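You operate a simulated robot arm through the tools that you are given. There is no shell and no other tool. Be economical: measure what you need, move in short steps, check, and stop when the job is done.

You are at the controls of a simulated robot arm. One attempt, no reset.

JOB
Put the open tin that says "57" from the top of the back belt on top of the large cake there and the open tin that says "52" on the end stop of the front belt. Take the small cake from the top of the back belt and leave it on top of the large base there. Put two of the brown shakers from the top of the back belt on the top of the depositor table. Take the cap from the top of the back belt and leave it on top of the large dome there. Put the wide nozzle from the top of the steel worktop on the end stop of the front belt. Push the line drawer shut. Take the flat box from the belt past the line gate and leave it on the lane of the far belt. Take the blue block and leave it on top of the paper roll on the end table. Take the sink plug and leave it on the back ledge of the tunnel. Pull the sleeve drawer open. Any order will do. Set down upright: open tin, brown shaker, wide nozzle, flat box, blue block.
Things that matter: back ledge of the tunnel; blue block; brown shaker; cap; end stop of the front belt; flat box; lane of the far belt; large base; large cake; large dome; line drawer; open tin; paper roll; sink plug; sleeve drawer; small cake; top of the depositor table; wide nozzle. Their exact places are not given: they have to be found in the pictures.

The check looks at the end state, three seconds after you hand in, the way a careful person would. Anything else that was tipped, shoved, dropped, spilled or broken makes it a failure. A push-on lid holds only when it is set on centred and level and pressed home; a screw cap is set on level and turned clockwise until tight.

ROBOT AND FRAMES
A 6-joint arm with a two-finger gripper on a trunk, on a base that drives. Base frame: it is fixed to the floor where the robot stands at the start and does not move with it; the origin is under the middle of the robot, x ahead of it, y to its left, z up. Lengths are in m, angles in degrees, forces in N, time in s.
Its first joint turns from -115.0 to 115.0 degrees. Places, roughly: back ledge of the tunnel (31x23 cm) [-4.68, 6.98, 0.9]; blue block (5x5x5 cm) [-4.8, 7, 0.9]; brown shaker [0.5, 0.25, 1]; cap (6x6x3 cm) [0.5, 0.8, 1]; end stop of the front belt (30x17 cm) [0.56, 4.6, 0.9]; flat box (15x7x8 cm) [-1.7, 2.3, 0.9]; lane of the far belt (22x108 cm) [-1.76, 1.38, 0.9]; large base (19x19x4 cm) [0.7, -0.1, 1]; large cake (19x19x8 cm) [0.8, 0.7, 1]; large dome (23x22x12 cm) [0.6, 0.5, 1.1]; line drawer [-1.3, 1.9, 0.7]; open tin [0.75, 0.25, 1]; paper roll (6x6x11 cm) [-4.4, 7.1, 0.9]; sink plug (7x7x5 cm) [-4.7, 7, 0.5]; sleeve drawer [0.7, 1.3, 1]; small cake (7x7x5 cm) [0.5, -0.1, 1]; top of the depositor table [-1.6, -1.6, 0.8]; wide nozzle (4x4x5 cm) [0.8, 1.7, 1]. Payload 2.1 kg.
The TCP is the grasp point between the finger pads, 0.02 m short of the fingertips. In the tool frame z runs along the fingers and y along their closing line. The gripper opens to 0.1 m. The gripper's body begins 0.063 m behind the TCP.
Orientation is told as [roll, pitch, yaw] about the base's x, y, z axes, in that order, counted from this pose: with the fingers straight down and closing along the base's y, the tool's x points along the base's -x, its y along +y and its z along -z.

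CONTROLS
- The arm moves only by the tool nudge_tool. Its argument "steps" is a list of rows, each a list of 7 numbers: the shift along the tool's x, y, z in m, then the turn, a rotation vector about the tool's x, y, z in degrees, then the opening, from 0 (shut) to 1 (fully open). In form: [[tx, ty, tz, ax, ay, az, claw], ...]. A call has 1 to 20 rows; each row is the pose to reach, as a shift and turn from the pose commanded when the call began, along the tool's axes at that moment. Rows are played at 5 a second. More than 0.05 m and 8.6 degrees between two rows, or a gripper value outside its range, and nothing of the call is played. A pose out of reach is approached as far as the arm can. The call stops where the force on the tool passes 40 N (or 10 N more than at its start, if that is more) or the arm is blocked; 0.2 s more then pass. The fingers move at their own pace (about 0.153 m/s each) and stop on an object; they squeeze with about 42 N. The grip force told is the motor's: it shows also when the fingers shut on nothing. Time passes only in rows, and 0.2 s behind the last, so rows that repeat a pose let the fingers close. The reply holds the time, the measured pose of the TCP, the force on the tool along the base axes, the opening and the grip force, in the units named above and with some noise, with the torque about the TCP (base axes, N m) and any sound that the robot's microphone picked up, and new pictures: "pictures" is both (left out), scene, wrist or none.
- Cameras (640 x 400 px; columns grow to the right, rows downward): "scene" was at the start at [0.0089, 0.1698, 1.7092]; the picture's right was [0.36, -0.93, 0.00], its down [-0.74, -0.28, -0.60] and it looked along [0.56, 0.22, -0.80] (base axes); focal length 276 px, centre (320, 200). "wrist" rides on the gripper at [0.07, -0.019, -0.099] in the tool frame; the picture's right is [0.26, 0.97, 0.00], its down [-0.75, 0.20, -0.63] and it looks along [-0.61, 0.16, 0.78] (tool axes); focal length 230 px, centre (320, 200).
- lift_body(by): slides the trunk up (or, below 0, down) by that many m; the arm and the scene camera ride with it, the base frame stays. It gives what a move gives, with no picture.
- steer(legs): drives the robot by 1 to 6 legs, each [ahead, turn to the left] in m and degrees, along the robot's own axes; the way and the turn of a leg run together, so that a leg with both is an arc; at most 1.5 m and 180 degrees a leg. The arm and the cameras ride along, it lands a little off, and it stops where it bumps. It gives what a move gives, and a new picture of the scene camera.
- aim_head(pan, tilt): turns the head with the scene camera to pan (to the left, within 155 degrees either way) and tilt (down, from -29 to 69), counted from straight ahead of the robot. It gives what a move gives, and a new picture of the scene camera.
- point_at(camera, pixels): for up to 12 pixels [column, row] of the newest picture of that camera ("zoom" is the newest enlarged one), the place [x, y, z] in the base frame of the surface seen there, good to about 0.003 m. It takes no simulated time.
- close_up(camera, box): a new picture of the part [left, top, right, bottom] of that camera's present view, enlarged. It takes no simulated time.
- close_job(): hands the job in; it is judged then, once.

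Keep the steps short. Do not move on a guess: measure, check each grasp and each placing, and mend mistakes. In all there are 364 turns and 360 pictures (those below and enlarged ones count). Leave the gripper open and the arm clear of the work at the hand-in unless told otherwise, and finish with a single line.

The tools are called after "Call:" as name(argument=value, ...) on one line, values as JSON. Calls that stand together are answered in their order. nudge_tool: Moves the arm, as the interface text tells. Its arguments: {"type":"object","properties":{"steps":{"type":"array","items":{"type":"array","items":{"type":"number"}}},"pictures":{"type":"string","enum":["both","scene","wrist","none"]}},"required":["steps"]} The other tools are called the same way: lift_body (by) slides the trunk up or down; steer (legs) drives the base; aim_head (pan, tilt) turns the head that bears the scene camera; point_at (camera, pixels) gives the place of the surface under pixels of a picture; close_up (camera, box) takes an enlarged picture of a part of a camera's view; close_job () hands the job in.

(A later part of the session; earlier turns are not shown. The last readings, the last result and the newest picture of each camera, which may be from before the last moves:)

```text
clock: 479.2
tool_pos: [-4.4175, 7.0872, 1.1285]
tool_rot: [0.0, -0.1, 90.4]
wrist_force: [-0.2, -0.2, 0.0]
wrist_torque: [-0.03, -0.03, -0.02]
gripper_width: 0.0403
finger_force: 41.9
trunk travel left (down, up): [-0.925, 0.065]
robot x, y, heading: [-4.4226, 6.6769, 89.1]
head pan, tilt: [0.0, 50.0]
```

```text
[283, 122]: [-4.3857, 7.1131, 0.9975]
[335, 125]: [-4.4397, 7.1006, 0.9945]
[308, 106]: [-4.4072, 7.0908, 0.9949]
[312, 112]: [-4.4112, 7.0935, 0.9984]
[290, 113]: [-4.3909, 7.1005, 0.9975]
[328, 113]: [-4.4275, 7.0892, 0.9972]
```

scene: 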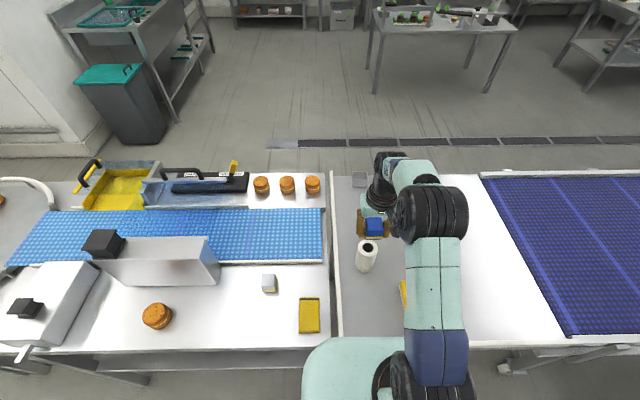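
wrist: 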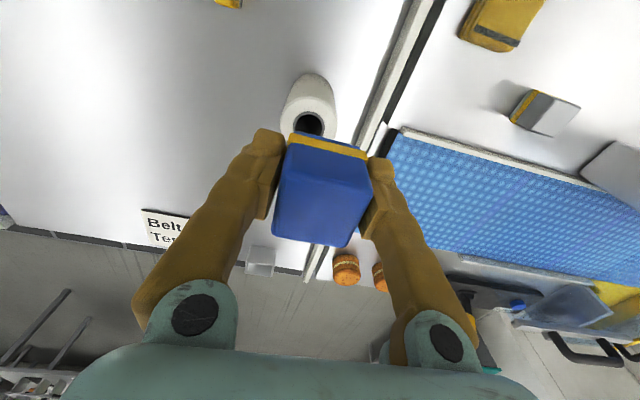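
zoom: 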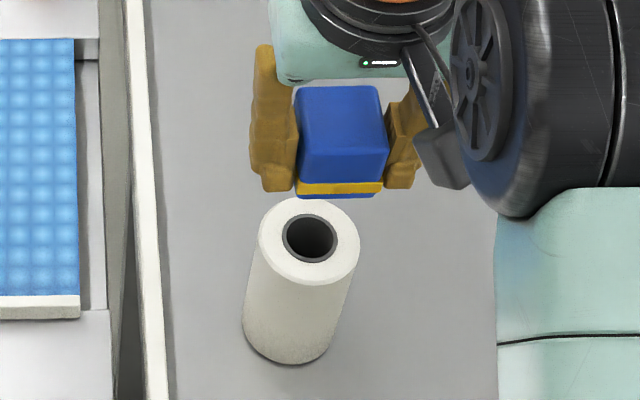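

Roll centre (-4.412,7.114), top 0.997. Move over and lower.

Call:
nudge_tool(steps=[[-0.027, -0.005, 0.0, 0, 0, 0, 0], [-0.027, -0.005, 0.04, 0, 0, 0, 0], [-0.027, -0.005, 0.08, 0, 0, 0, 0], [-0.027, -0.005, 0.098, 0, 0, 0, 0]])

```text
clock: 480.2
tool_pos: [-4.4141, 7.1165, 1.0275]
tool_rot: [0.1, 0.0, 90.6]
wrist_force: [-0.3, -0.6, -1.7]
wrist_torque: [-0.03, 0.0, 0.02]
gripper_width: 0.0402
finger_force: 41.8
trunk travel left (down, up): [-0.925, 0.065]
robot x, y, heading: [-4.4234, 6.6791, 89.0]
head pan, tilt: [0.0, 50.0]
```

scene: 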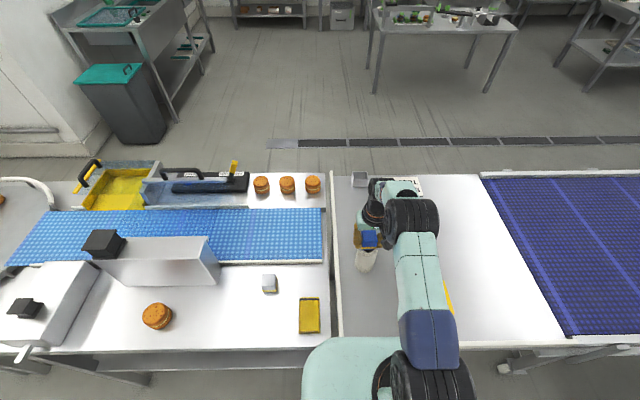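
wrist: 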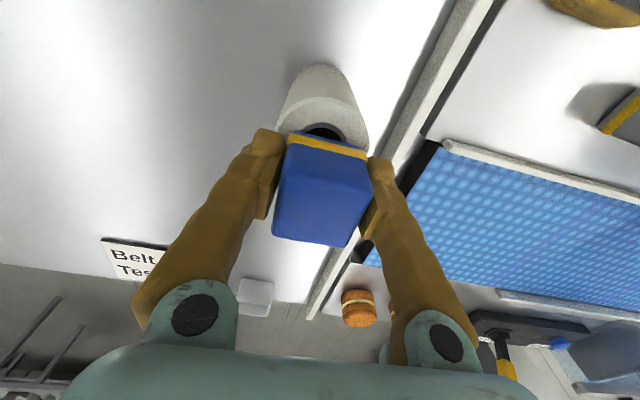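

Call:
point_at(camera="wrist", pixels=[[290, 138], [365, 152], [325, 142], [320, 105], [285, 125], [368, 128]])

```text
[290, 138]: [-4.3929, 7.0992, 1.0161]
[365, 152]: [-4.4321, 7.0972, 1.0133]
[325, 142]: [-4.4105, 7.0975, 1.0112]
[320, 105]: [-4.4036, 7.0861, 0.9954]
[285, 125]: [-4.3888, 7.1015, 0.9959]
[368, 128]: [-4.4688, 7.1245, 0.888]
```

Aligned. Lower gently to contact.

Call:
nudge_tool(steps=[[0.002, 0, 0.002, 0, 0, 0, 0], [0.002, 0, 0.004, 0, 0, 0, 0], [0.002, 0, 0.006, 0, 0, 0, 0]], pictures="none")

```text
clock: 481.0
tool_pos: [-4.4132, 7.1123, 1.0245]
tool_rot: [0.0, -0.5, 90.5]
wrist_force: [-0.2, 0.9, 6.3]
wrist_torque: [-0.02, 0.01, 0.0]
gripper_width: 0.0406
finger_force: 41.9
trunk travel left (down, up): [-0.925, 0.065]
robot x, y, heading: [-4.4212, 6.6772, 89.0]
head pan, tilt: [0.0, 50.0]
```

Call:
nudge_tool(steps=[[0, 0, 0, 0, 0, 0, 0.45], [0, 0, 0, 0, 0, 0, 0.6], [0, 0, 0, 0, 0, 0, 0.8], [0, 0, -0.04, 0, 0, 0, 0.8], [0, 0, -0.08, 0, 0, 0, 0.8], [0.0, 0, -0.12, 0, 0, 0, 1], [0.05, 0, -0.13, 0, 0, 0, 1]])

```text
refused: row 7 steps farther than a row can; nothing moved
```

Call:
nudge_tool(steps=[[0, 0, 0, 0, 0, 0, 0.45], [0, 0, 0, 0, 0, 0, 0.6], [0, 0, 0, 0, 0, 0, 0.8], [0, 0, -0.04, 0, 0, 0, 0.8], [0, 0, -0.08, 0, 0, 0, 0.8], [0.0, 0, -0.12, 0, 0, 0, 1], [0.04, 0, -0.13, 0, 0, 0, 1]])

```text
clock: 482.6
tool_pos: [-4.412, 7.0706, 1.1551]
tool_rot: [0.0, -0.3, 90.6]
wrist_force: [-0.3, -0.2, -0.1]
wrist_torque: [0.01, -0.01, 0.0]
gripper_width: 0.1
finger_force: 0.1
trunk travel left (down, up): [-0.925, 0.065]
robot x, y, heading: [-4.4251, 6.6756, 88.8]
head pan, tilt: [0.0, 50.0]
```

scene: 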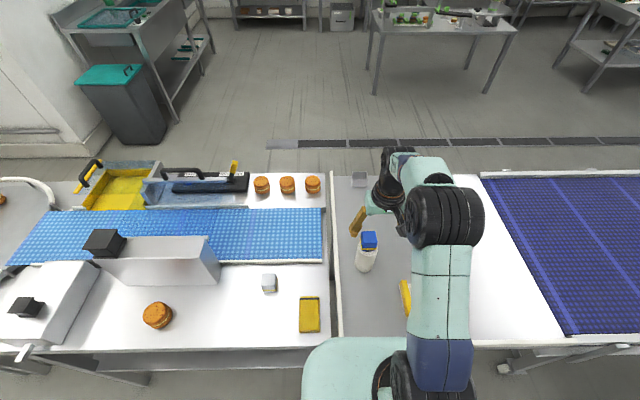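
wrist: 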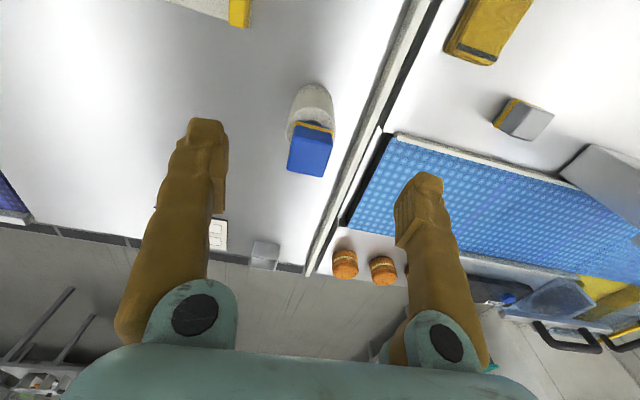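

Blue block rests on the roll. Now the sink plug: back off, shift left to x≈-4.70, and lower the trunk to look under the table.

Call:
steer(legs=[[-0.5, 0], [0, 91], [0.28, 0], [0, -90]])

Call:
lift_body(by=-0.6)

Call:
aim_head(pan=0, tilt=38)

```text
clock: 494.9
tool_pos: [-4.7165, 6.5702, 1.1538]
tool_rot: [0.0, -0.1, 92.5]
wrist_force: [-0.3, -0.1, -0.4]
wrist_torque: [0.02, 0.0, 0.0]
gripper_width: 0.0999
finger_force: 0.0
trunk travel left (down, up): [-0.925, 0.065]
robot x, y, heading: [-4.7102, 6.1756, 91.0]
head pan, tilt: [0.0, 50.0]
```

scene: 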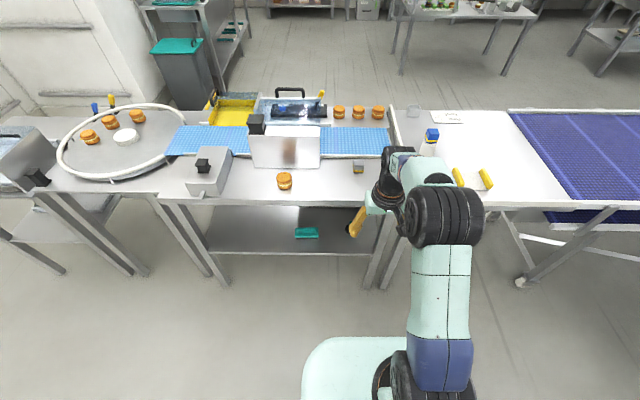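

```text
refused: -0.6 is not a number from -0.4 to 0.4
```

```text
clock: 495.6
tool_pos: [-4.7156, 6.5709, 1.1536]
tool_rot: [-0.1, -0.1, 92.4]
wrist_force: [0.0, 0.2, -0.7]
wrist_torque: [0.0, 0.01, 0.0]
gripper_width: 0.1001
finger_force: 0.1
trunk travel left (down, up): [-0.925, 0.065]
robot x, y, heading: [-4.7119, 6.171, 91.1]
head pan, tilt: [0.0, 38.0]
```

scene: 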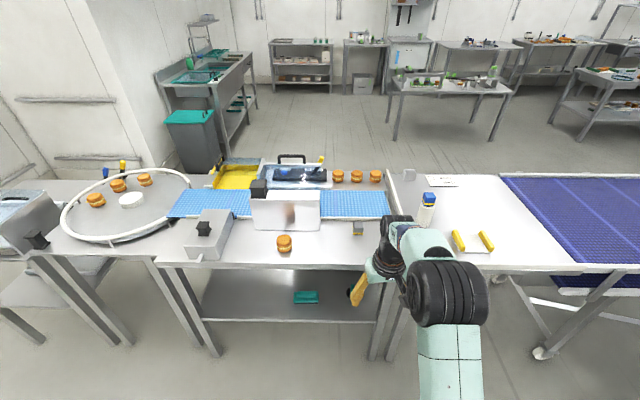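

Call:
lift_body(by=-0.4)

Call:
lift_body(by=-0.2)

Call:
nudge_tool(steps=[[0.03, -0.03, 0, 0, 0, 0, 1], [0.06, -0.06, 0, 0, 0, 0, 1]])

```text
clock: 499.4
tool_pos: [-4.7166, 6.5717, 0.7529]
tool_rot: [-0.1, -0.1, 92.4]
wrist_force: [0.2, 1.0, 0.3]
wrist_torque: [-0.01, -0.01, 0.04]
gripper_width: 0.0997
finger_force: 0.1
trunk travel left (down, up): [-0.525, 0.465]
robot x, y, heading: [-4.718, 6.1718, 90.8]
head pan, tilt: [0.0, 38.0]
```

```text
clock: 501.6
tool_pos: [-4.7164, 6.5711, 0.5535]
tool_rot: [0.0, -0.1, 92.5]
wrist_force: [0.4, -0.4, 0.0]
wrist_torque: [-0.01, 0.01, 0.04]
gripper_width: 0.0999
finger_force: 0.0
trunk travel left (down, up): [-0.325, 0.665]
robot x, y, heading: [-4.7111, 6.1744, 90.8]
head pan, tilt: [0.0, 38.0]
```

```text
clock: 502.2
tool_pos: [-4.6527, 6.5154, 0.5531]
tool_rot: [-0.1, -0.2, 92.5]
wrist_force: [-0.2, 0.6, 0.0]
wrist_torque: [0.0, -0.01, 0.01]
gripper_width: 0.0998
finger_force: 0.0
trunk travel left (down, up): [-0.325, 0.665]
robot x, y, heading: [-4.7149, 6.173, 91.0]
head pan, tilt: [0.0, 38.0]
```

scene: 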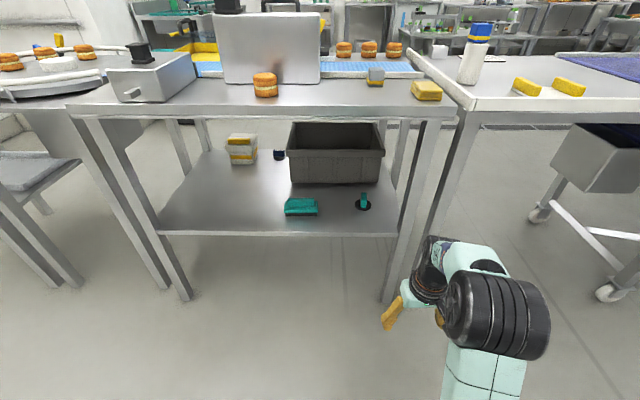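
wrist: 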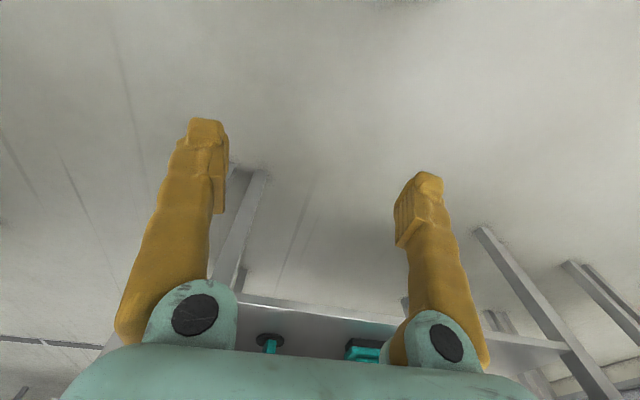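

Clear view of the plug at (364,203). Measure it and the table frame.

Call:
close_up(camera="scene", box=[270, 100, 450, 250])

Call:
point_at(camera="scene", pixels=[[364, 200], [364, 195], [358, 204], [370, 205], [364, 210], [400, 200], [390, 235], [290, 235], [335, 170], [383, 180], [270, 110], [380, 115]])

```text
2.67 times, centred on (360, 175) of scene
```

zoom: 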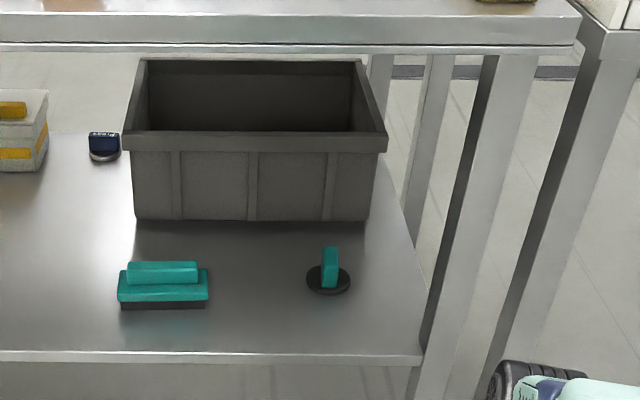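

```text
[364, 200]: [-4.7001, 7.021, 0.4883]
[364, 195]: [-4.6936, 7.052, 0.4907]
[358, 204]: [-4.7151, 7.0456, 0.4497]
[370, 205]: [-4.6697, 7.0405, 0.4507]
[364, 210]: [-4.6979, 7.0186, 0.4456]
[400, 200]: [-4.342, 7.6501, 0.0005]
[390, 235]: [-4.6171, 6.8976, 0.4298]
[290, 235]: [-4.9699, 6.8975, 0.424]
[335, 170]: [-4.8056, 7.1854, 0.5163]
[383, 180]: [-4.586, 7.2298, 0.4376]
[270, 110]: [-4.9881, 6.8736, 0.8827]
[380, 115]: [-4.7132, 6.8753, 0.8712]
```

Plug: disc centre ≈(-4.692,7.04), its green tab stands along y up to z 0.49. Centre the tool at x=-4.692, half-close it, and drive in 0.42 m.

Call:
nudge_tool(steps=[[0.01, 0.025, 0, 0, 0, 1.2, 0.5], [0.018, 0.042, 0, 0, 0, 2.5, 0.5], [0.018, 0.042, 0, 0, 0, 2.5, 0.5]], pictures="none")

Call:
steer(legs=[[0.3, 0]])

Call:
aim_head(pan=0, tilt=60)

```text
clock: 503.0
tool_pos: [-4.6944, 6.4941, 0.5521]
tool_rot: [0.0, -0.3, 90.0]
wrist_force: [-0.5, -0.6, -0.2]
wrist_torque: [-0.01, 0.04, 0.0]
gripper_width: 0.0503
finger_force: 0.0
trunk travel left (down, up): [-0.325, 0.665]
robot x, y, heading: [-4.7087, 6.1728, 91.0]
head pan, tilt: [0.0, 38.0]
```

```text
clock: 505.1
tool_pos: [-4.699, 6.7996, 0.5517]
tool_rot: [-0.1, -0.2, 89.9]
wrist_force: [0.1, -0.2, 0.9]
wrist_torque: [-0.03, 0.01, 0.02]
gripper_width: 0.0499
finger_force: 0.1
trunk travel left (down, up): [-0.325, 0.665]
robot x, y, heading: [-4.7173, 6.4793, 90.9]
head pan, tilt: [0.0, 38.0]
```

scene: 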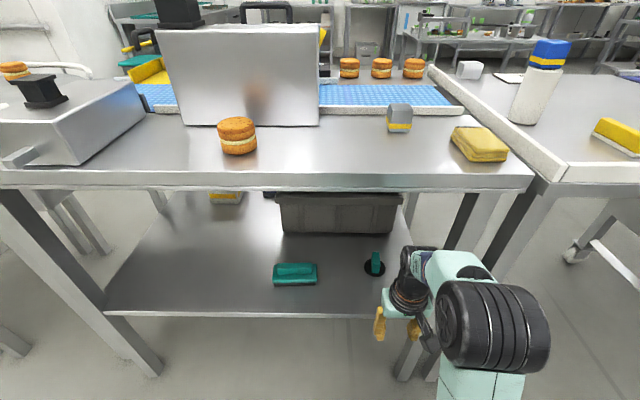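

```text
clock: 505.9
tool_pos: [-4.6972, 6.7998, 0.553]
tool_rot: [-0.1, -0.2, 89.8]
wrist_force: [-0.8, -0.8, 0.1]
wrist_torque: [0.01, -0.01, 0.0]
gripper_width: 0.05
finger_force: 0.1
trunk travel left (down, up): [-0.325, 0.665]
robot x, y, heading: [-4.7182, 6.4781, 90.6]
head pan, tilt: [0.0, 60.0]
```

scene: 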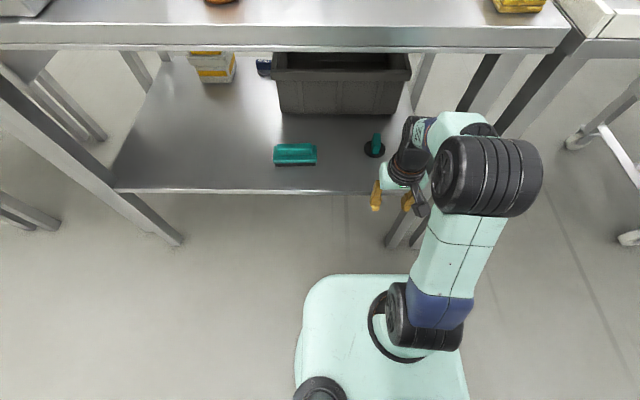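

Call:
steer(legs=[[0.1, 0]])

Call:
nudge_tool(steps=[[-0.03, 0, 0, 0, 0, 0, 0.5], [-0.06, 0, 0, 0, 0, 0, 0.5]])

```text
clock: 507.1
tool_pos: [-4.6986, 6.9004, 0.5516]
tool_rot: [0.0, -0.1, 89.7]
wrist_force: [0.7, -0.1, -0.3]
wrist_torque: [0.01, -0.02, 0.01]
gripper_width: 0.0502
finger_force: 0.1
trunk travel left (down, up): [-0.325, 0.665]
robot x, y, heading: [-4.7192, 6.58, 90.9]
head pan, tilt: [0.0, 60.0]
```

scene: 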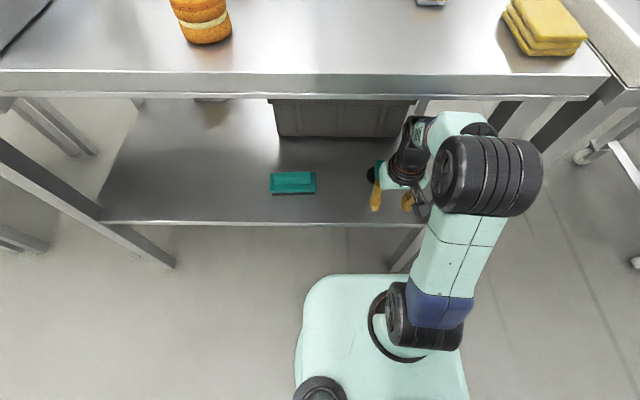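

```text
clock: 507.7
tool_pos: [-4.6996, 6.9487, 0.5575]
tool_rot: [0.1, -0.9, 89.7]
wrist_force: [0.3, 0.0, 1.0]
wrist_torque: [-0.02, -0.01, -0.04]
gripper_width: 0.0498
finger_force: 0.0
trunk travel left (down, up): [-0.325, 0.665]
robot x, y, heading: [-4.7174, 6.5806, 90.6]
head pan, tilt: [0.0, 60.0]
```

scene: 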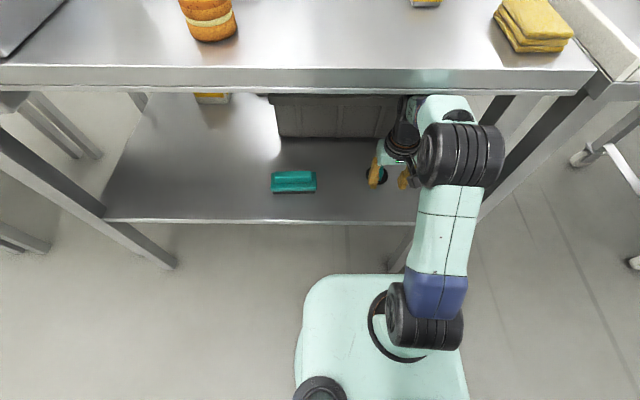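
wrist: 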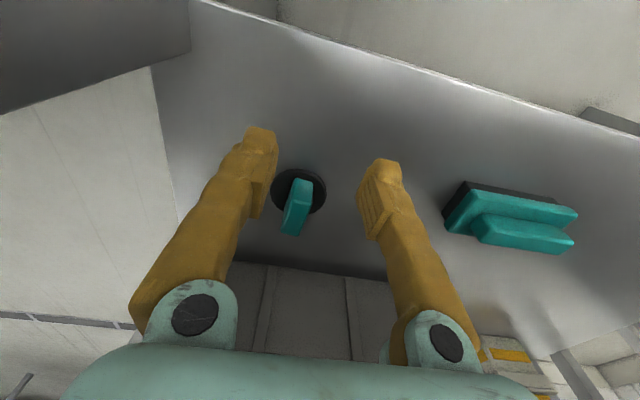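

Call:
point_at(camera="scene", pixels=[[440, 110], [460, 130], [500, 150], [400, 95], [505, 120], [450, 200]])

Call:
point_at(camera="wrist", pixels=[[297, 210], [303, 183], [290, 232], [308, 195], [285, 200], [299, 180]])

```text
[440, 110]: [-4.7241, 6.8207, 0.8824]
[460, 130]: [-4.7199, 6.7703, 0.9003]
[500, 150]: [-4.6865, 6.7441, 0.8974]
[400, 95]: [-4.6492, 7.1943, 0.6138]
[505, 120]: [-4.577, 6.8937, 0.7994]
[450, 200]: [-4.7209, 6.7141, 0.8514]
```

```text
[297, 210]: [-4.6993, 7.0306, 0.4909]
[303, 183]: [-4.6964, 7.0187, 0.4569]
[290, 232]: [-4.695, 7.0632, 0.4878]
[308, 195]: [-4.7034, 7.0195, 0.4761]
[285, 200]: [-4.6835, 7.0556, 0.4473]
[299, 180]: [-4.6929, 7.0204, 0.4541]
```

The forearm rides at z≈0.88, level with the tabletop edge, so a vertical tool won't fit deeper. Back off 0.2 m, tilt the tool 40° forward and lower the trunk a bit.

Call:
steer(legs=[[-0.2, 0]])

Call:
nudge_tool(steps=[[0.02, 0, 0, 0, -7, 0, 0.5], [0.04, 0, 0, 0, -14, 0, 0.5], [0.05, 0, 0, 0, -21, 0, 0.5], [0.05, 0, 0, 0, -28, 0, 0.5], [0.05, 0, 0, 0, -35, 0, 0.5], [0.05, 0, 0, 0, -40, 0, 0.5], [0.05, 0, 0, 0, -40, 0, 0.5]], pictures="scene")

```text
clock: 509.3
tool_pos: [-4.6967, 6.7584, 0.5536]
tool_rot: [0.0, -0.2, 89.9]
wrist_force: [0.4, 0.5, -0.1]
wrist_torque: [-0.01, 0.03, 0.0]
gripper_width: 0.05
finger_force: 0.0
trunk travel left (down, up): [-0.325, 0.665]
robot x, y, heading: [-4.7145, 6.3742, 90.5]
head pan, tilt: [0.0, 60.0]
```

scene: 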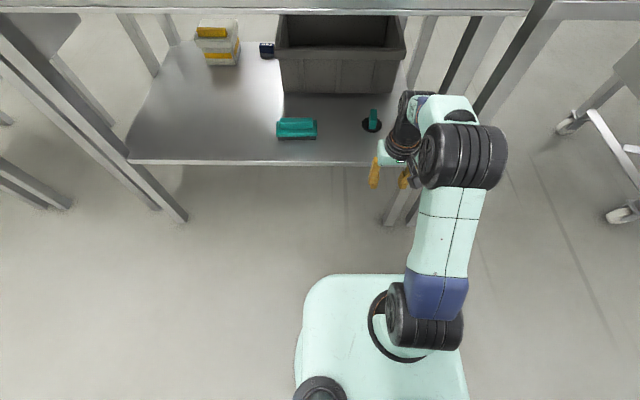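

```text
clock: 510.9
tool_pos: [-4.7088, 6.7287, 0.5552]
tool_rot: [4.8, -32.8, 89.4]
wrist_force: [1.0, 0.2, 0.2]
wrist_torque: [0.02, -0.04, -0.01]
gripper_width: 0.0499
finger_force: 0.0
out of reach, approached as far as the arm can: row 4, 5, 6, 7
trunk travel left (down, up): [-0.325, 0.665]
robot x, y, heading: [-4.7175, 6.3763, 90.8]
head pan, tilt: [0.0, 60.0]
```

scene: 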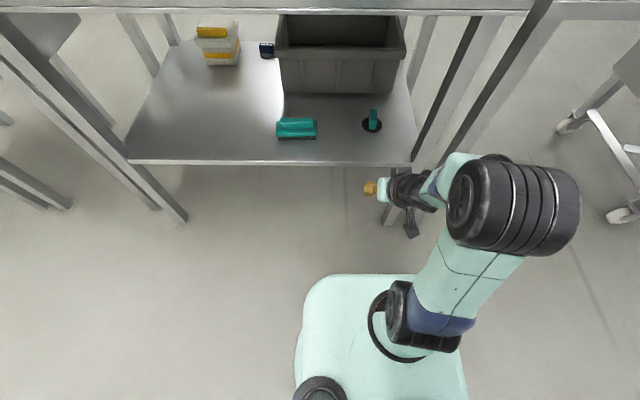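

Call:
nudge_tool(steps=[[-0.034, 0, 0.022, 2.4, -3.6, 0, 0.5], [-0.067, 0, 0.044, 4.8, -7.2, 0, 0.5], [-0.067, 0, 0.044, 4.8, -7.2, 0, 0.5]], pictures="none")

Call:
lift_body(by=-0.08)

```text
clock: 511.7
tool_pos: [-4.697, 6.8044, 0.5499]
tool_rot: [0.7, -40.1, 89.2]
wrist_force: [0.0, -1.2, -0.5]
wrist_torque: [0.0, 0.01, 0.01]
gripper_width: 0.05
finger_force: 0.1
out of reach, approached as far as the arm can: row 2, 3
trunk travel left (down, up): [-0.325, 0.665]
robot x, y, heading: [-4.7151, 6.3791, 90.7]
head pan, tilt: [0.0, 60.0]
```

```text
clock: 512.9
tool_pos: [-4.6965, 6.8039, 0.4698]
tool_rot: [0.6, -40.0, 89.2]
wrist_force: [0.3, 0.6, -0.2]
wrist_torque: [0.01, -0.02, 0.02]
gripper_width: 0.0502
finger_force: 0.1
trunk travel left (down, up): [-0.245, 0.745]
robot x, y, heading: [-4.7181, 6.3749, 90.9]
head pan, tilt: [0.0, 60.0]
```

Call:
nudge_tool(steps=[[-0.026, 0, -0.031, 0.6, 0, 0, 0.5], [-0.026, 0, -0.031, 0.6, 0, 0, 0.5]], pictures="none")

Call:
steer(legs=[[0.13, 0]])

Call:
nudge_tool(steps=[[0, 0, 0, 0, 0, 0, 0.5]], pictures="wrist")

```text
clock: 513.5
tool_pos: [-4.6956, 6.8049, 0.5097]
tool_rot: [0.0, -40.0, 89.3]
wrist_force: [-0.9, 0.8, 0.5]
wrist_torque: [-0.02, 0.01, -0.02]
gripper_width: 0.0499
finger_force: 0.0
out of reach, approached as far as the arm can: row 1
trunk travel left (down, up): [-0.245, 0.745]
robot x, y, heading: [-4.7173, 6.3783, 90.9]
head pan, tilt: [0.0, 60.0]
```

```text
clock: 514.8
tool_pos: [-4.6985, 6.9349, 0.5088]
tool_rot: [-0.1, -39.9, 89.2]
wrist_force: [0.0, 0.0, 0.2]
wrist_torque: [0.02, 0.0, 0.01]
gripper_width: 0.0501
finger_force: 0.1
trunk travel left (down, up): [-0.245, 0.745]
robot x, y, heading: [-4.7179, 6.5055, 90.8]
head pan, tilt: [0.0, 60.0]
```

scene: 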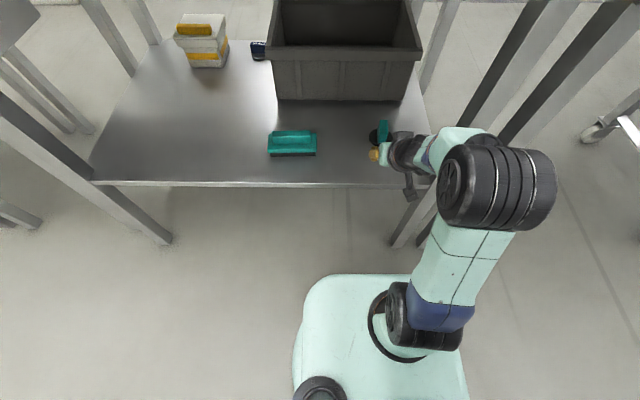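

```text
clock: 515.1
tool_pos: [-4.6976, 6.9349, 0.5083]
tool_rot: [0.1, -39.9, 89.2]
wrist_force: [1.0, -0.4, 0.2]
wrist_torque: [-0.01, 0.03, 0.03]
gripper_width: 0.05
finger_force: 0.0
trunk travel left (down, up): [-0.245, 0.745]
robot x, y, heading: [-4.718, 6.5076, 90.8]
head pan, tilt: [0.0, 60.0]
```

wrist: 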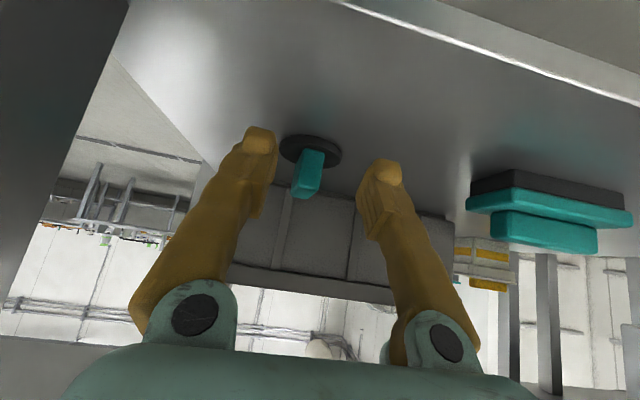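

Call:
point_at(camera="scene", pixels=[[450, 145], [475, 130], [405, 155], [520, 190], [430, 190], [405, 215], [490, 80], [440, 200], [555, 190]])

Call:
close_up(camera="scene", box=[340, 60, 600, 260])

```text
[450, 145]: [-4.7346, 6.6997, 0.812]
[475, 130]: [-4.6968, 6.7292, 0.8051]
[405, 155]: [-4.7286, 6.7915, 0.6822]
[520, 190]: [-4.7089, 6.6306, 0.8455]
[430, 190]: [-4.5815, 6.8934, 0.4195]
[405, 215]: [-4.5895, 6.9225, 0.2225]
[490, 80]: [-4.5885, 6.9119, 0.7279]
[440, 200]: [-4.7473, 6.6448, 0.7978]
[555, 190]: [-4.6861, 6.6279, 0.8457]
```

```text
2.00 times, centred on (470, 160) of scene
```

zoom: 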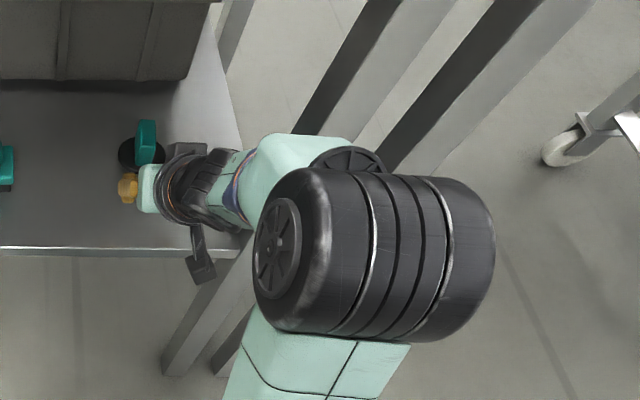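

Clearances are fine (leg at x≈-4.59, elbow edge -4.68). Extend 0.1 m forward at the same height.

Call:
nudge_tool(steps=[[-0.027, 0, 0.0225, 0, 0, 0, 0.5], [-0.054, 0, 0.045, 0, 0, 0, 0.5], [-0.078, 0, 0.0655, 0, 0, 0, 0.5], [-0.078, 0, 0.0655, 0, 0, 0, 0.5]])

```text
clock: 516.1
tool_pos: [-4.6961, 7.0372, 0.508]
tool_rot: [0.0, -39.9, 89.2]
wrist_force: [-0.1, 0.4, 0.6]
wrist_torque: [0.02, -0.01, 0.0]
gripper_width: 0.0499
finger_force: 0.1
out of reach, approached as far as the arm can: row 1
trunk travel left (down, up): [-0.245, 0.745]
robot x, y, heading: [-4.7119, 6.5073, 91.0]
head pan, tilt: [0.0, 60.0]
```

scene: 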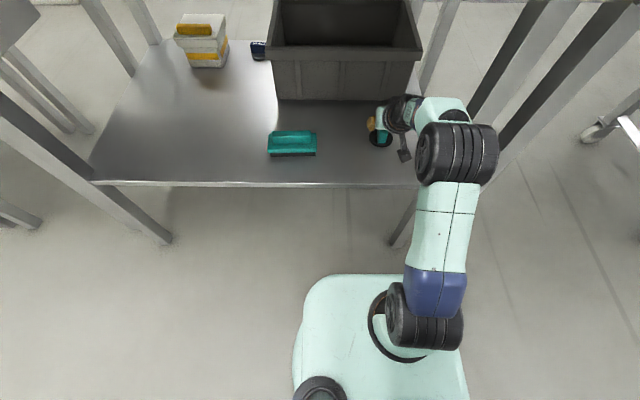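
wrist: 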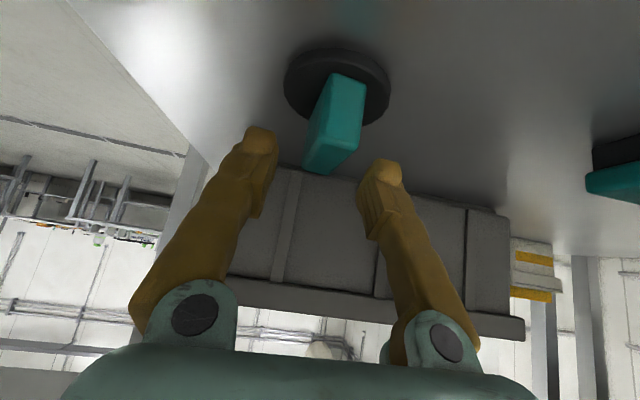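

Call:
point_at(camera="wrist", pixels=[[335, 120], [325, 160], [330, 90], [362, 95], [345, 150], [310, 140]])

```text
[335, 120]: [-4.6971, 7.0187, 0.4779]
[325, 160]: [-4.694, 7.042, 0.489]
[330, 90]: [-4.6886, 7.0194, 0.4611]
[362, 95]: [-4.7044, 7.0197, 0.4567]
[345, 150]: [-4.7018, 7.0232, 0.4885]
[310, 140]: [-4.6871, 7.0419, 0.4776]
```

Tab spans y 7.02–7.06, x≈-4.696: TCP is right above. Lower 2.5 cm and close.

Call:
nudge_tool(steps=[[0.008, 0, 0.0095, 0, 0, 0, 0.5], [0.016, 0, 0.019, 0, 0, 0, 0.5], [0.016, 0, 0.019, 0, 0, 0, 0.2], [0.016, 0, 0.019, 0, 0, 0, 0], [0.016, 0, 0.019, 0, 0, 0, 0], [0.016, 0, 0.019, 0, 0, 0, 0]], pictures="wrist")

```text
clock: 517.5
tool_pos: [-4.6948, 7.0364, 0.4831]
tool_rot: [-0.1, -40.0, 89.1]
wrist_force: [-0.6, 1.9, 1.4]
wrist_torque: [0.01, 0.06, -0.03]
gripper_width: 0.0207
finger_force: 41.7
trunk travel left (down, up): [-0.245, 0.745]
robot x, y, heading: [-4.7179, 6.5095, 90.7]
head pan, tilt: [0.0, 60.0]
```

wrist: 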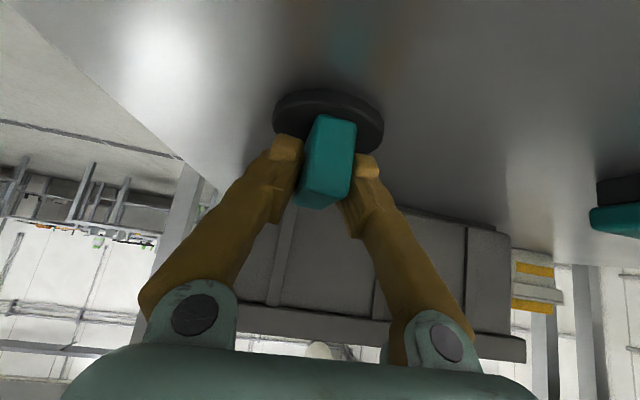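

Gripped (0.021 m). Lift 3 cm and back out.

Call:
nudge_tool(steps=[[-0.01, 0, -0.0115, 0, 0, 0, 0], [-0.019, 0, -0.023, 0, 0, 0, 0], [-0.019, 0, -0.023, 0, 0, 0, 0]], pictures="wrist")

Call:
steer(legs=[[-0.4, 0]])

```text
clock: 518.4
tool_pos: [-4.696, 7.0358, 0.5138]
tool_rot: [0.1, -39.8, 89.2]
wrist_force: [0.1, 0.4, -0.8]
wrist_torque: [-0.03, -0.01, -0.02]
gripper_width: 0.0209
finger_force: 42.3
trunk travel left (down, up): [-0.245, 0.745]
robot x, y, heading: [-4.7227, 6.5079, 90.8]
head pan, tilt: [0.0, 60.0]
```

wrist: 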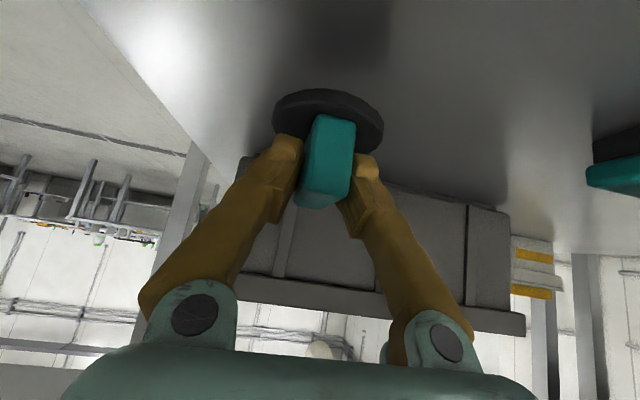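

```text
clock: 520.9
tool_pos: [-4.6884, 6.6325, 0.5124]
tool_rot: [0.0, -40.1, 89.0]
wrist_force: [0.2, -0.3, -1.0]
wrist_torque: [-0.03, 0.02, 0.0]
gripper_width: 0.0207
finger_force: 42.3
trunk travel left (down, up): [-0.245, 0.745]
robot x, y, heading: [-4.7117, 6.1041, 90.8]
head pan, tilt: [0.0, 60.0]
```

scene: 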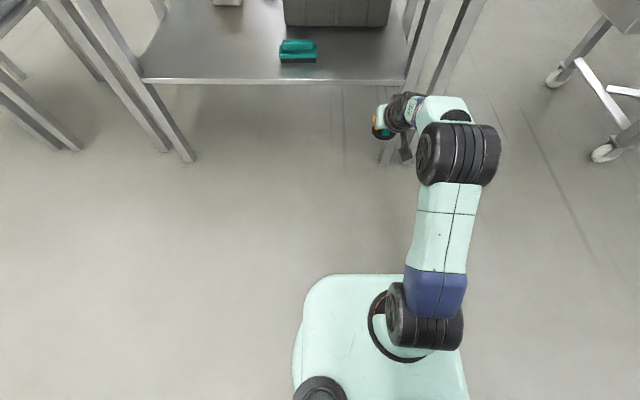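

Raise the trunk 0.5 m, shift to x≈-4.77 and drive over the ledge's free spot (about (-4.77,6.96)).

Call:
lift_body(by=0.4)

Call:
lift_body(by=0.1)

Call:
nudge_tool(steps=[[0, 0.04, 0, 0, 0, 0, 0], [0, 0.08, 0, 0, 0, 0, 0]], pictures="none")

Call:
steer(legs=[[0.32, 0]])

```text
clock: 524.7
tool_pos: [-4.6895, 6.633, 0.9132]
tool_rot: [0.0, -39.9, 89.1]
wrist_force: [0.4, -0.4, -0.3]
wrist_torque: [0.0, 0.01, 0.0]
gripper_width: 0.0208
finger_force: 41.9
trunk travel left (down, up): [-0.645, 0.345]
robot x, y, heading: [-4.7116, 6.1073, 90.9]
head pan, tilt: [0.0, 60.0]
```

```text
clock: 526.0
tool_pos: [-4.6889, 6.6341, 1.0127]
tool_rot: [0.0, -39.9, 89.1]
wrist_force: [0.7, 0.8, -0.7]
wrist_torque: [-0.02, 0.01, 0.0]
gripper_width: 0.0207
finger_force: 42.3
trunk travel left (down, up): [-0.745, 0.245]
robot x, y, heading: [-4.7099, 6.1036, 90.6]
head pan, tilt: [0.0, 60.0]
```

```text
clock: 526.6
tool_pos: [-4.7721, 6.6332, 1.0128]
tool_rot: [-0.1, -40.0, 89.4]
wrist_force: [0.7, 0.8, 0.0]
wrist_torque: [-0.01, 0.01, 0.01]
gripper_width: 0.0204
finger_force: 41.9
trunk travel left (down, up): [-0.745, 0.245]
robot x, y, heading: [-4.7121, 6.105, 90.7]
head pan, tilt: [0.0, 60.0]
```

```text
clock: 528.8
tool_pos: [-4.7777, 6.9532, 1.0118]
tool_rot: [0.0, -39.9, 89.3]
wrist_force: [-0.4, -0.5, -1.1]
wrist_torque: [-0.01, 0.01, -0.01]
gripper_width: 0.0208
finger_force: 41.9
trunk travel left (down, up): [-0.745, 0.245]
robot x, y, heading: [-4.7178, 6.4217, 90.9]
head pan, tilt: [0.0, 60.0]
```

scene: 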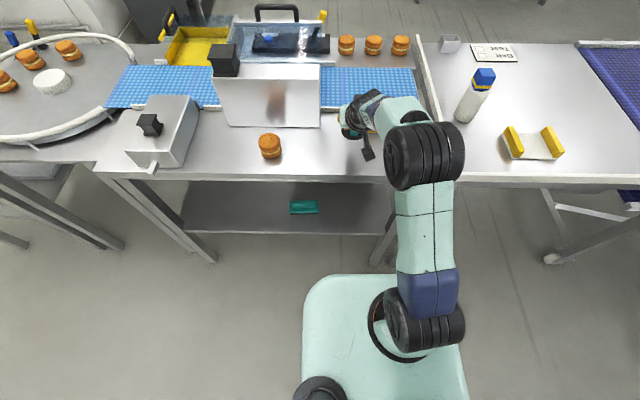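

Call:
nudge_tool(steps=[[0.016, 0, 0.019, 0, 0, 0, 0], [0.032, 0, 0.038, 0, 0, 0, 0]], pictures="wrist")

```text
clock: 529.4
tool_pos: [-4.7767, 6.9553, 0.9636]
tool_rot: [0.1, -40.0, 89.2]
wrist_force: [0.0, -0.5, -0.7]
wrist_torque: [0.01, 0.01, 0.0]
gripper_width: 0.0205
finger_force: 41.9
trunk travel left (down, up): [-0.745, 0.245]
robot x, y, heading: [-4.718, 6.4262, 91.2]
head pan, tilt: [0.0, 60.0]
```

wrist: 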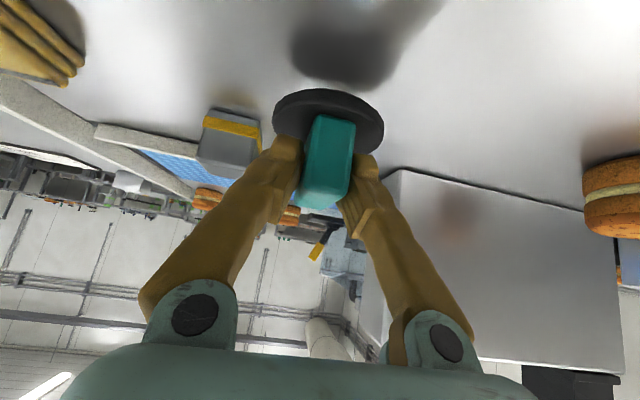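

Call:
nudge_tool(steps=[[0.0105, 0, 0.0125, 0, 0, 0, 0], [0.0135, 0, 0.016, 0, 0, 0, 0], [0.0155, 0, 0.0185, 0, 0, 0, 0]], pictures="none")

```text
clock: 530.2
tool_pos: [-4.7758, 6.9542, 0.9413]
tool_rot: [0.1, -40.3, 89.4]
wrist_force: [1.5, 4.8, 13.7]
wrist_torque: [0.03, 0.24, -0.07]
gripper_width: 0.0206
finger_force: 42.2
trunk travel left (down, up): [-0.745, 0.245]
robot x, y, heading: [-4.7177, 6.426, 90.9]
head pan, tilt: [0.0, 60.0]
```

Contact. Release and withdraw along the tool axis.

Call:
nudge_tool(steps=[[0, 0, 0, 0, 0, 0, 0.4], [0, 0, 0, 0, 0, 0, 0.6], [0, 0, -0.03, 0, 0, 0, 0.6], [0, 0, -0.07, 0, 0, 0, 0.6], [0, 0, -0.11, 0, 0, 0, 0.6]])

```text
clock: 531.4
tool_pos: [-4.7786, 6.8793, 1.0228]
tool_rot: [0.0, -40.0, 89.3]
wrist_force: [-0.1, -0.3, -0.2]
wrist_torque: [0.05, -0.03, 0.04]
gripper_width: 0.0599
finger_force: 0.0
trunk travel left (down, up): [-0.745, 0.245]
robot x, y, heading: [-4.722, 6.4284, 90.9]
head pan, tilt: [0.0, 60.0]
```

scene: 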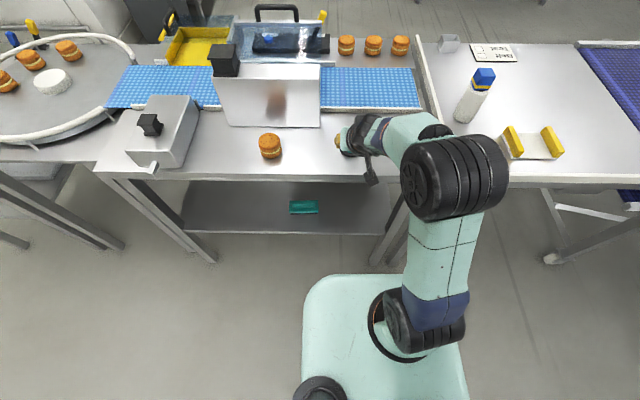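
wrist: 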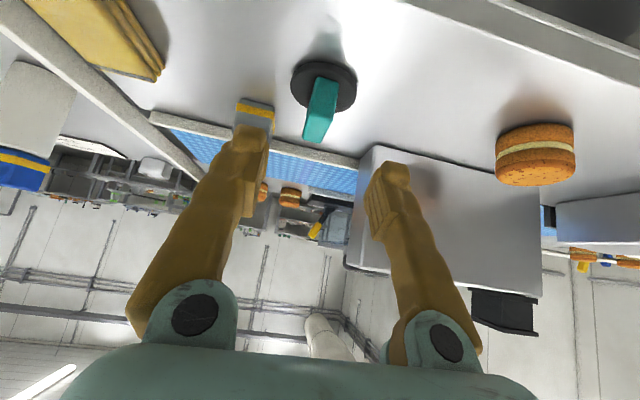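

Plug stands on the ledge. Back out, straighten the tool, raise the trunk.

Call:
steer(legs=[[-0.35, 0]])

Call:
nudge_tool(steps=[[0, 0, 0, 0, 8, 0, 1], [0, 0, 0, 0, 16, 0, 1], [0, 0, 0, 0, 24, 0, 1], [0, 0, 0, 0, 32, 0, 1], [0, 0, 0, 0, 40, 0, 1], [0, 0, 0, 0, 40, 0, 1]], pictures="none")

Call:
lift_body(by=0.18)

```text
clock: 533.6
tool_pos: [-4.7725, 6.5358, 1.0221]
tool_rot: [0.1, -39.9, 89.3]
wrist_force: [0.5, -0.2, 0.1]
wrist_torque: [0.01, -0.03, -0.01]
gripper_width: 0.0602
finger_force: 0.1
trunk travel left (down, up): [-0.745, 0.245]
robot x, y, heading: [-4.7116, 6.0807, 91.1]
head pan, tilt: [0.0, 60.0]
```

scene: 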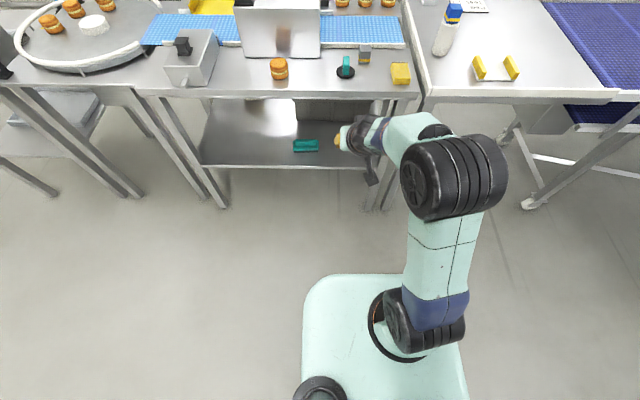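

```text
clock: 535.0
tool_pos: [-4.772, 6.5339, 1.0214]
tool_rot: [0.0, 0.2, 89.4]
wrist_force: [0.0, 0.3, 0.3]
wrist_torque: [0.0, 0.01, 0.03]
gripper_width: 0.1001
finger_force: 0.1
trunk travel left (down, up): [-0.745, 0.245]
robot x, y, heading: [-4.7068, 6.0807, 91.0]
head pan, tilt: [0.0, 60.0]
```

```text
clock: 537.0
tool_pos: [-4.7715, 6.5353, 1.2018]
tool_rot: [0.1, 0.0, 89.4]
wrist_force: [0.3, -0.4, -0.6]
wrist_torque: [0.0, 0.0, 0.03]
gripper_width: 0.1001
finger_force: 0.1
trunk travel left (down, up): [-0.925, 0.065]
robot x, y, heading: [-4.708, 6.0802, 91.0]
head pan, tilt: [0.0, 60.0]
```

Plug stands well. Now the long way back to the aisle for the drawers and box.

Call:
nudge_tool(steps=[[0.04, 0, 0, 0, 0, 0, 1], [0.08, -0.02, 0, 0, 0, 0, 1], [0.12, -0.04, 0, 0, 0, 0, 1]], pictures="none")

Call:
steer(legs=[[0, 89], [1.1, 0], [1.05, 0], [0, -90], [1.5, 0], [0.45, 0]])

Call:
steer(legs=[[0, -83], [1.5, 0], [1.5, 0], [1.5, 0], [0.75, 0]])

```text
clock: 537.8
tool_pos: [-4.7318, 6.4134, 1.202]
tool_rot: [0.1, -0.2, 89.3]
wrist_force: [-0.6, -0.2, -0.1]
wrist_torque: [-0.01, 0.03, -0.01]
gripper_width: 0.1001
finger_force: 0.0
trunk travel left (down, up): [-0.925, 0.065]
robot x, y, heading: [-4.7116, 6.0798, 90.9]
head pan, tilt: [0.0, 60.0]
```

```text
clock: 559.6
tool_pos: [-6.7837, 7.2054, 1.2112]
tool_rot: [0.1, -2.1, 81.5]
wrist_force: [0.2, 0.9, 0.6]
wrist_torque: [-0.1, 0.04, 0.02]
gripper_width: 0.1002
finger_force: 0.1
trunk travel left (down, up): [-0.925, 0.065]
robot x, y, heading: [-6.8103, 6.9079, 82.1]
head pan, tilt: [0.0, 60.0]
stopped in leg 5: the robot was blocked; the commanded pose is now the measured one
```

scene: 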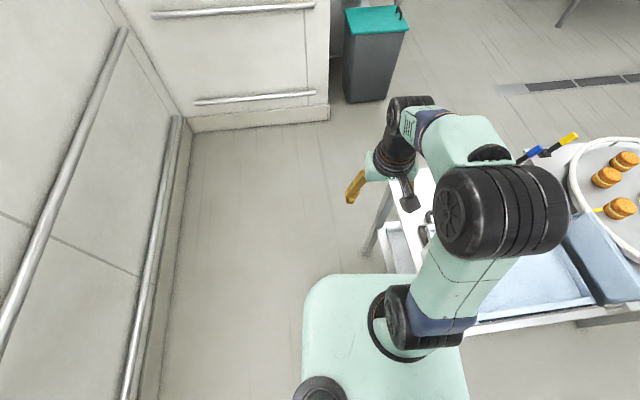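

```text
clock: 563.9
tool_pos: [-6.4933, 6.9321, 1.2055]
tool_rot: [0.1, -1.1, 0.4]
wrist_force: [0.1, 0.0, 0.0]
wrist_torque: [0.02, 0.02, -0.01]
gripper_width: 0.1001
finger_force: 0.0
trunk travel left (down, up): [-0.925, 0.065]
robot x, y, heading: [-6.8055, 6.9136, 1.1]
head pan, tilt: [0.0, 60.0]
stopped in leg 2: the robot was blocked; the commanded pose is now the measured one
```

scene: 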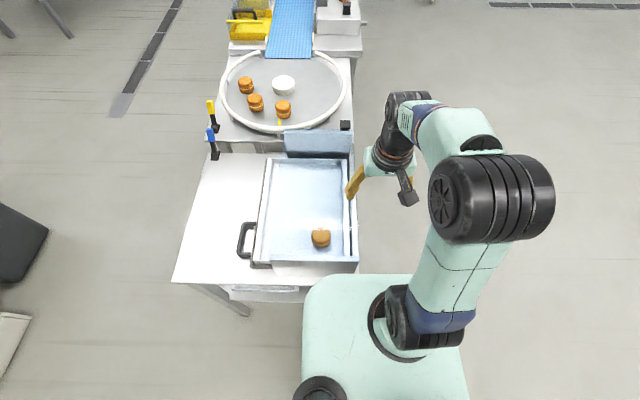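

I clipped the end table's leg (blocked, stopped). Back away from it, then go around with more clearance.

Call:
point_at(camera="scene", pixels=[[345, 260], [180, 280], [320, 237], [240, 310]])

Call:
steer(legs=[[-0.2, 0], [0, 91], [1.2, 0]])

```text
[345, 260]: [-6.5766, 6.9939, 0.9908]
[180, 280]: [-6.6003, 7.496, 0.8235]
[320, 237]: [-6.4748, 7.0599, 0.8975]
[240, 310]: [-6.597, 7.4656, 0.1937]
```

```text
clock: 575.2
tool_pos: [-7.0443, 8.454, 1.2056]
tool_rot: [0.0, -1.1, 89.4]
wrist_force: [0.0, -0.7, 0.1]
wrist_torque: [-0.03, -0.03, -0.01]
gripper_width: 0.1
finger_force: 0.2
trunk travel left (down, up): [-0.925, 0.065]
robot x, y, heading: [-7.0284, 8.1383, 90.2]
head pan, tilt: [0.0, 60.0]
```

scene: 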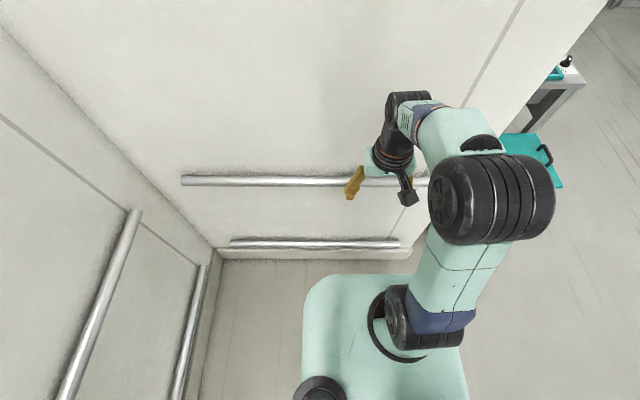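

Call:
steer(legs=[[0, -84.5], [1.5, 0], [1.5, 0], [1.5, 0], [0.9, 0]])

```text
clock: 605.0
tool_pos: [-1.2478, 8.589, 1.206]
tool_rot: [-0.1, -1.0, 3.7]
wrist_force: [-0.4, 0.0, 0.4]
wrist_torque: [0.0, -0.01, 0.04]
gripper_width: 0.0999
finger_force: 0.1
trunk travel left (down, up): [-0.925, 0.065]
robot x, y, heading: [-1.5613, 8.5472, 4.4]
head pan, tilt: [0.0, 60.0]
```

scene: 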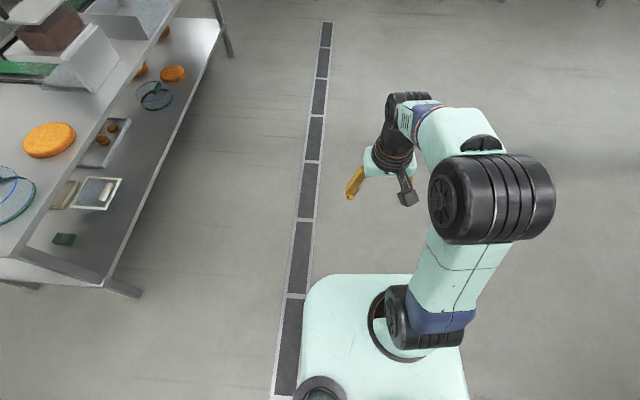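

Call:
steer(legs=[[0, -49], [1.5, 0], [0.35, 0], [0, -45], [1.5, 0], [1.0, 0]])

Call:
aim_head(pan=-20, tilt=25)

```text
clock: 630.5
tool_pos: [-0.2417, 4.4224, 1.2057]
tool_rot: [0.0, -1.1, -91.3]
wrist_force: [0.0, 0.2, -0.6]
wrist_torque: [0.0, -0.04, 0.02]
gripper_width: 0.1001
finger_force: 0.1
trunk travel left (down, up): [-0.925, 0.065]
robot x, y, heading: [-0.2589, 4.7403, -90.4]
head pan, tilt: [0.0, 60.0]
```

scene: 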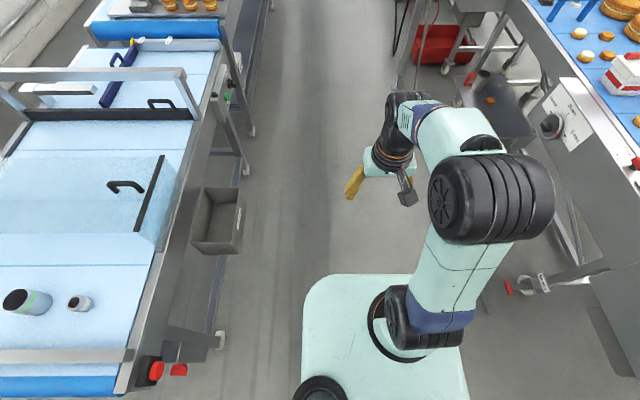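

```text
clock: 631.5
tool_pos: [-0.2431, 4.4223, 1.2055]
tool_rot: [-0.1, -0.9, -91.2]
wrist_force: [-0.4, -0.6, 0.1]
wrist_torque: [-0.01, -0.02, -0.02]
gripper_width: 0.1002
finger_force: 0.0
trunk travel left (down, up): [-0.925, 0.065]
robot x, y, heading: [-0.2555, 4.7395, -90.2]
head pan, tilt: [-20.0, 25.0]
```

scene: 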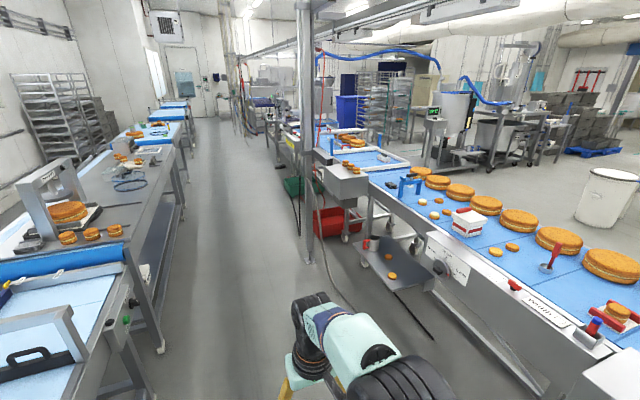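

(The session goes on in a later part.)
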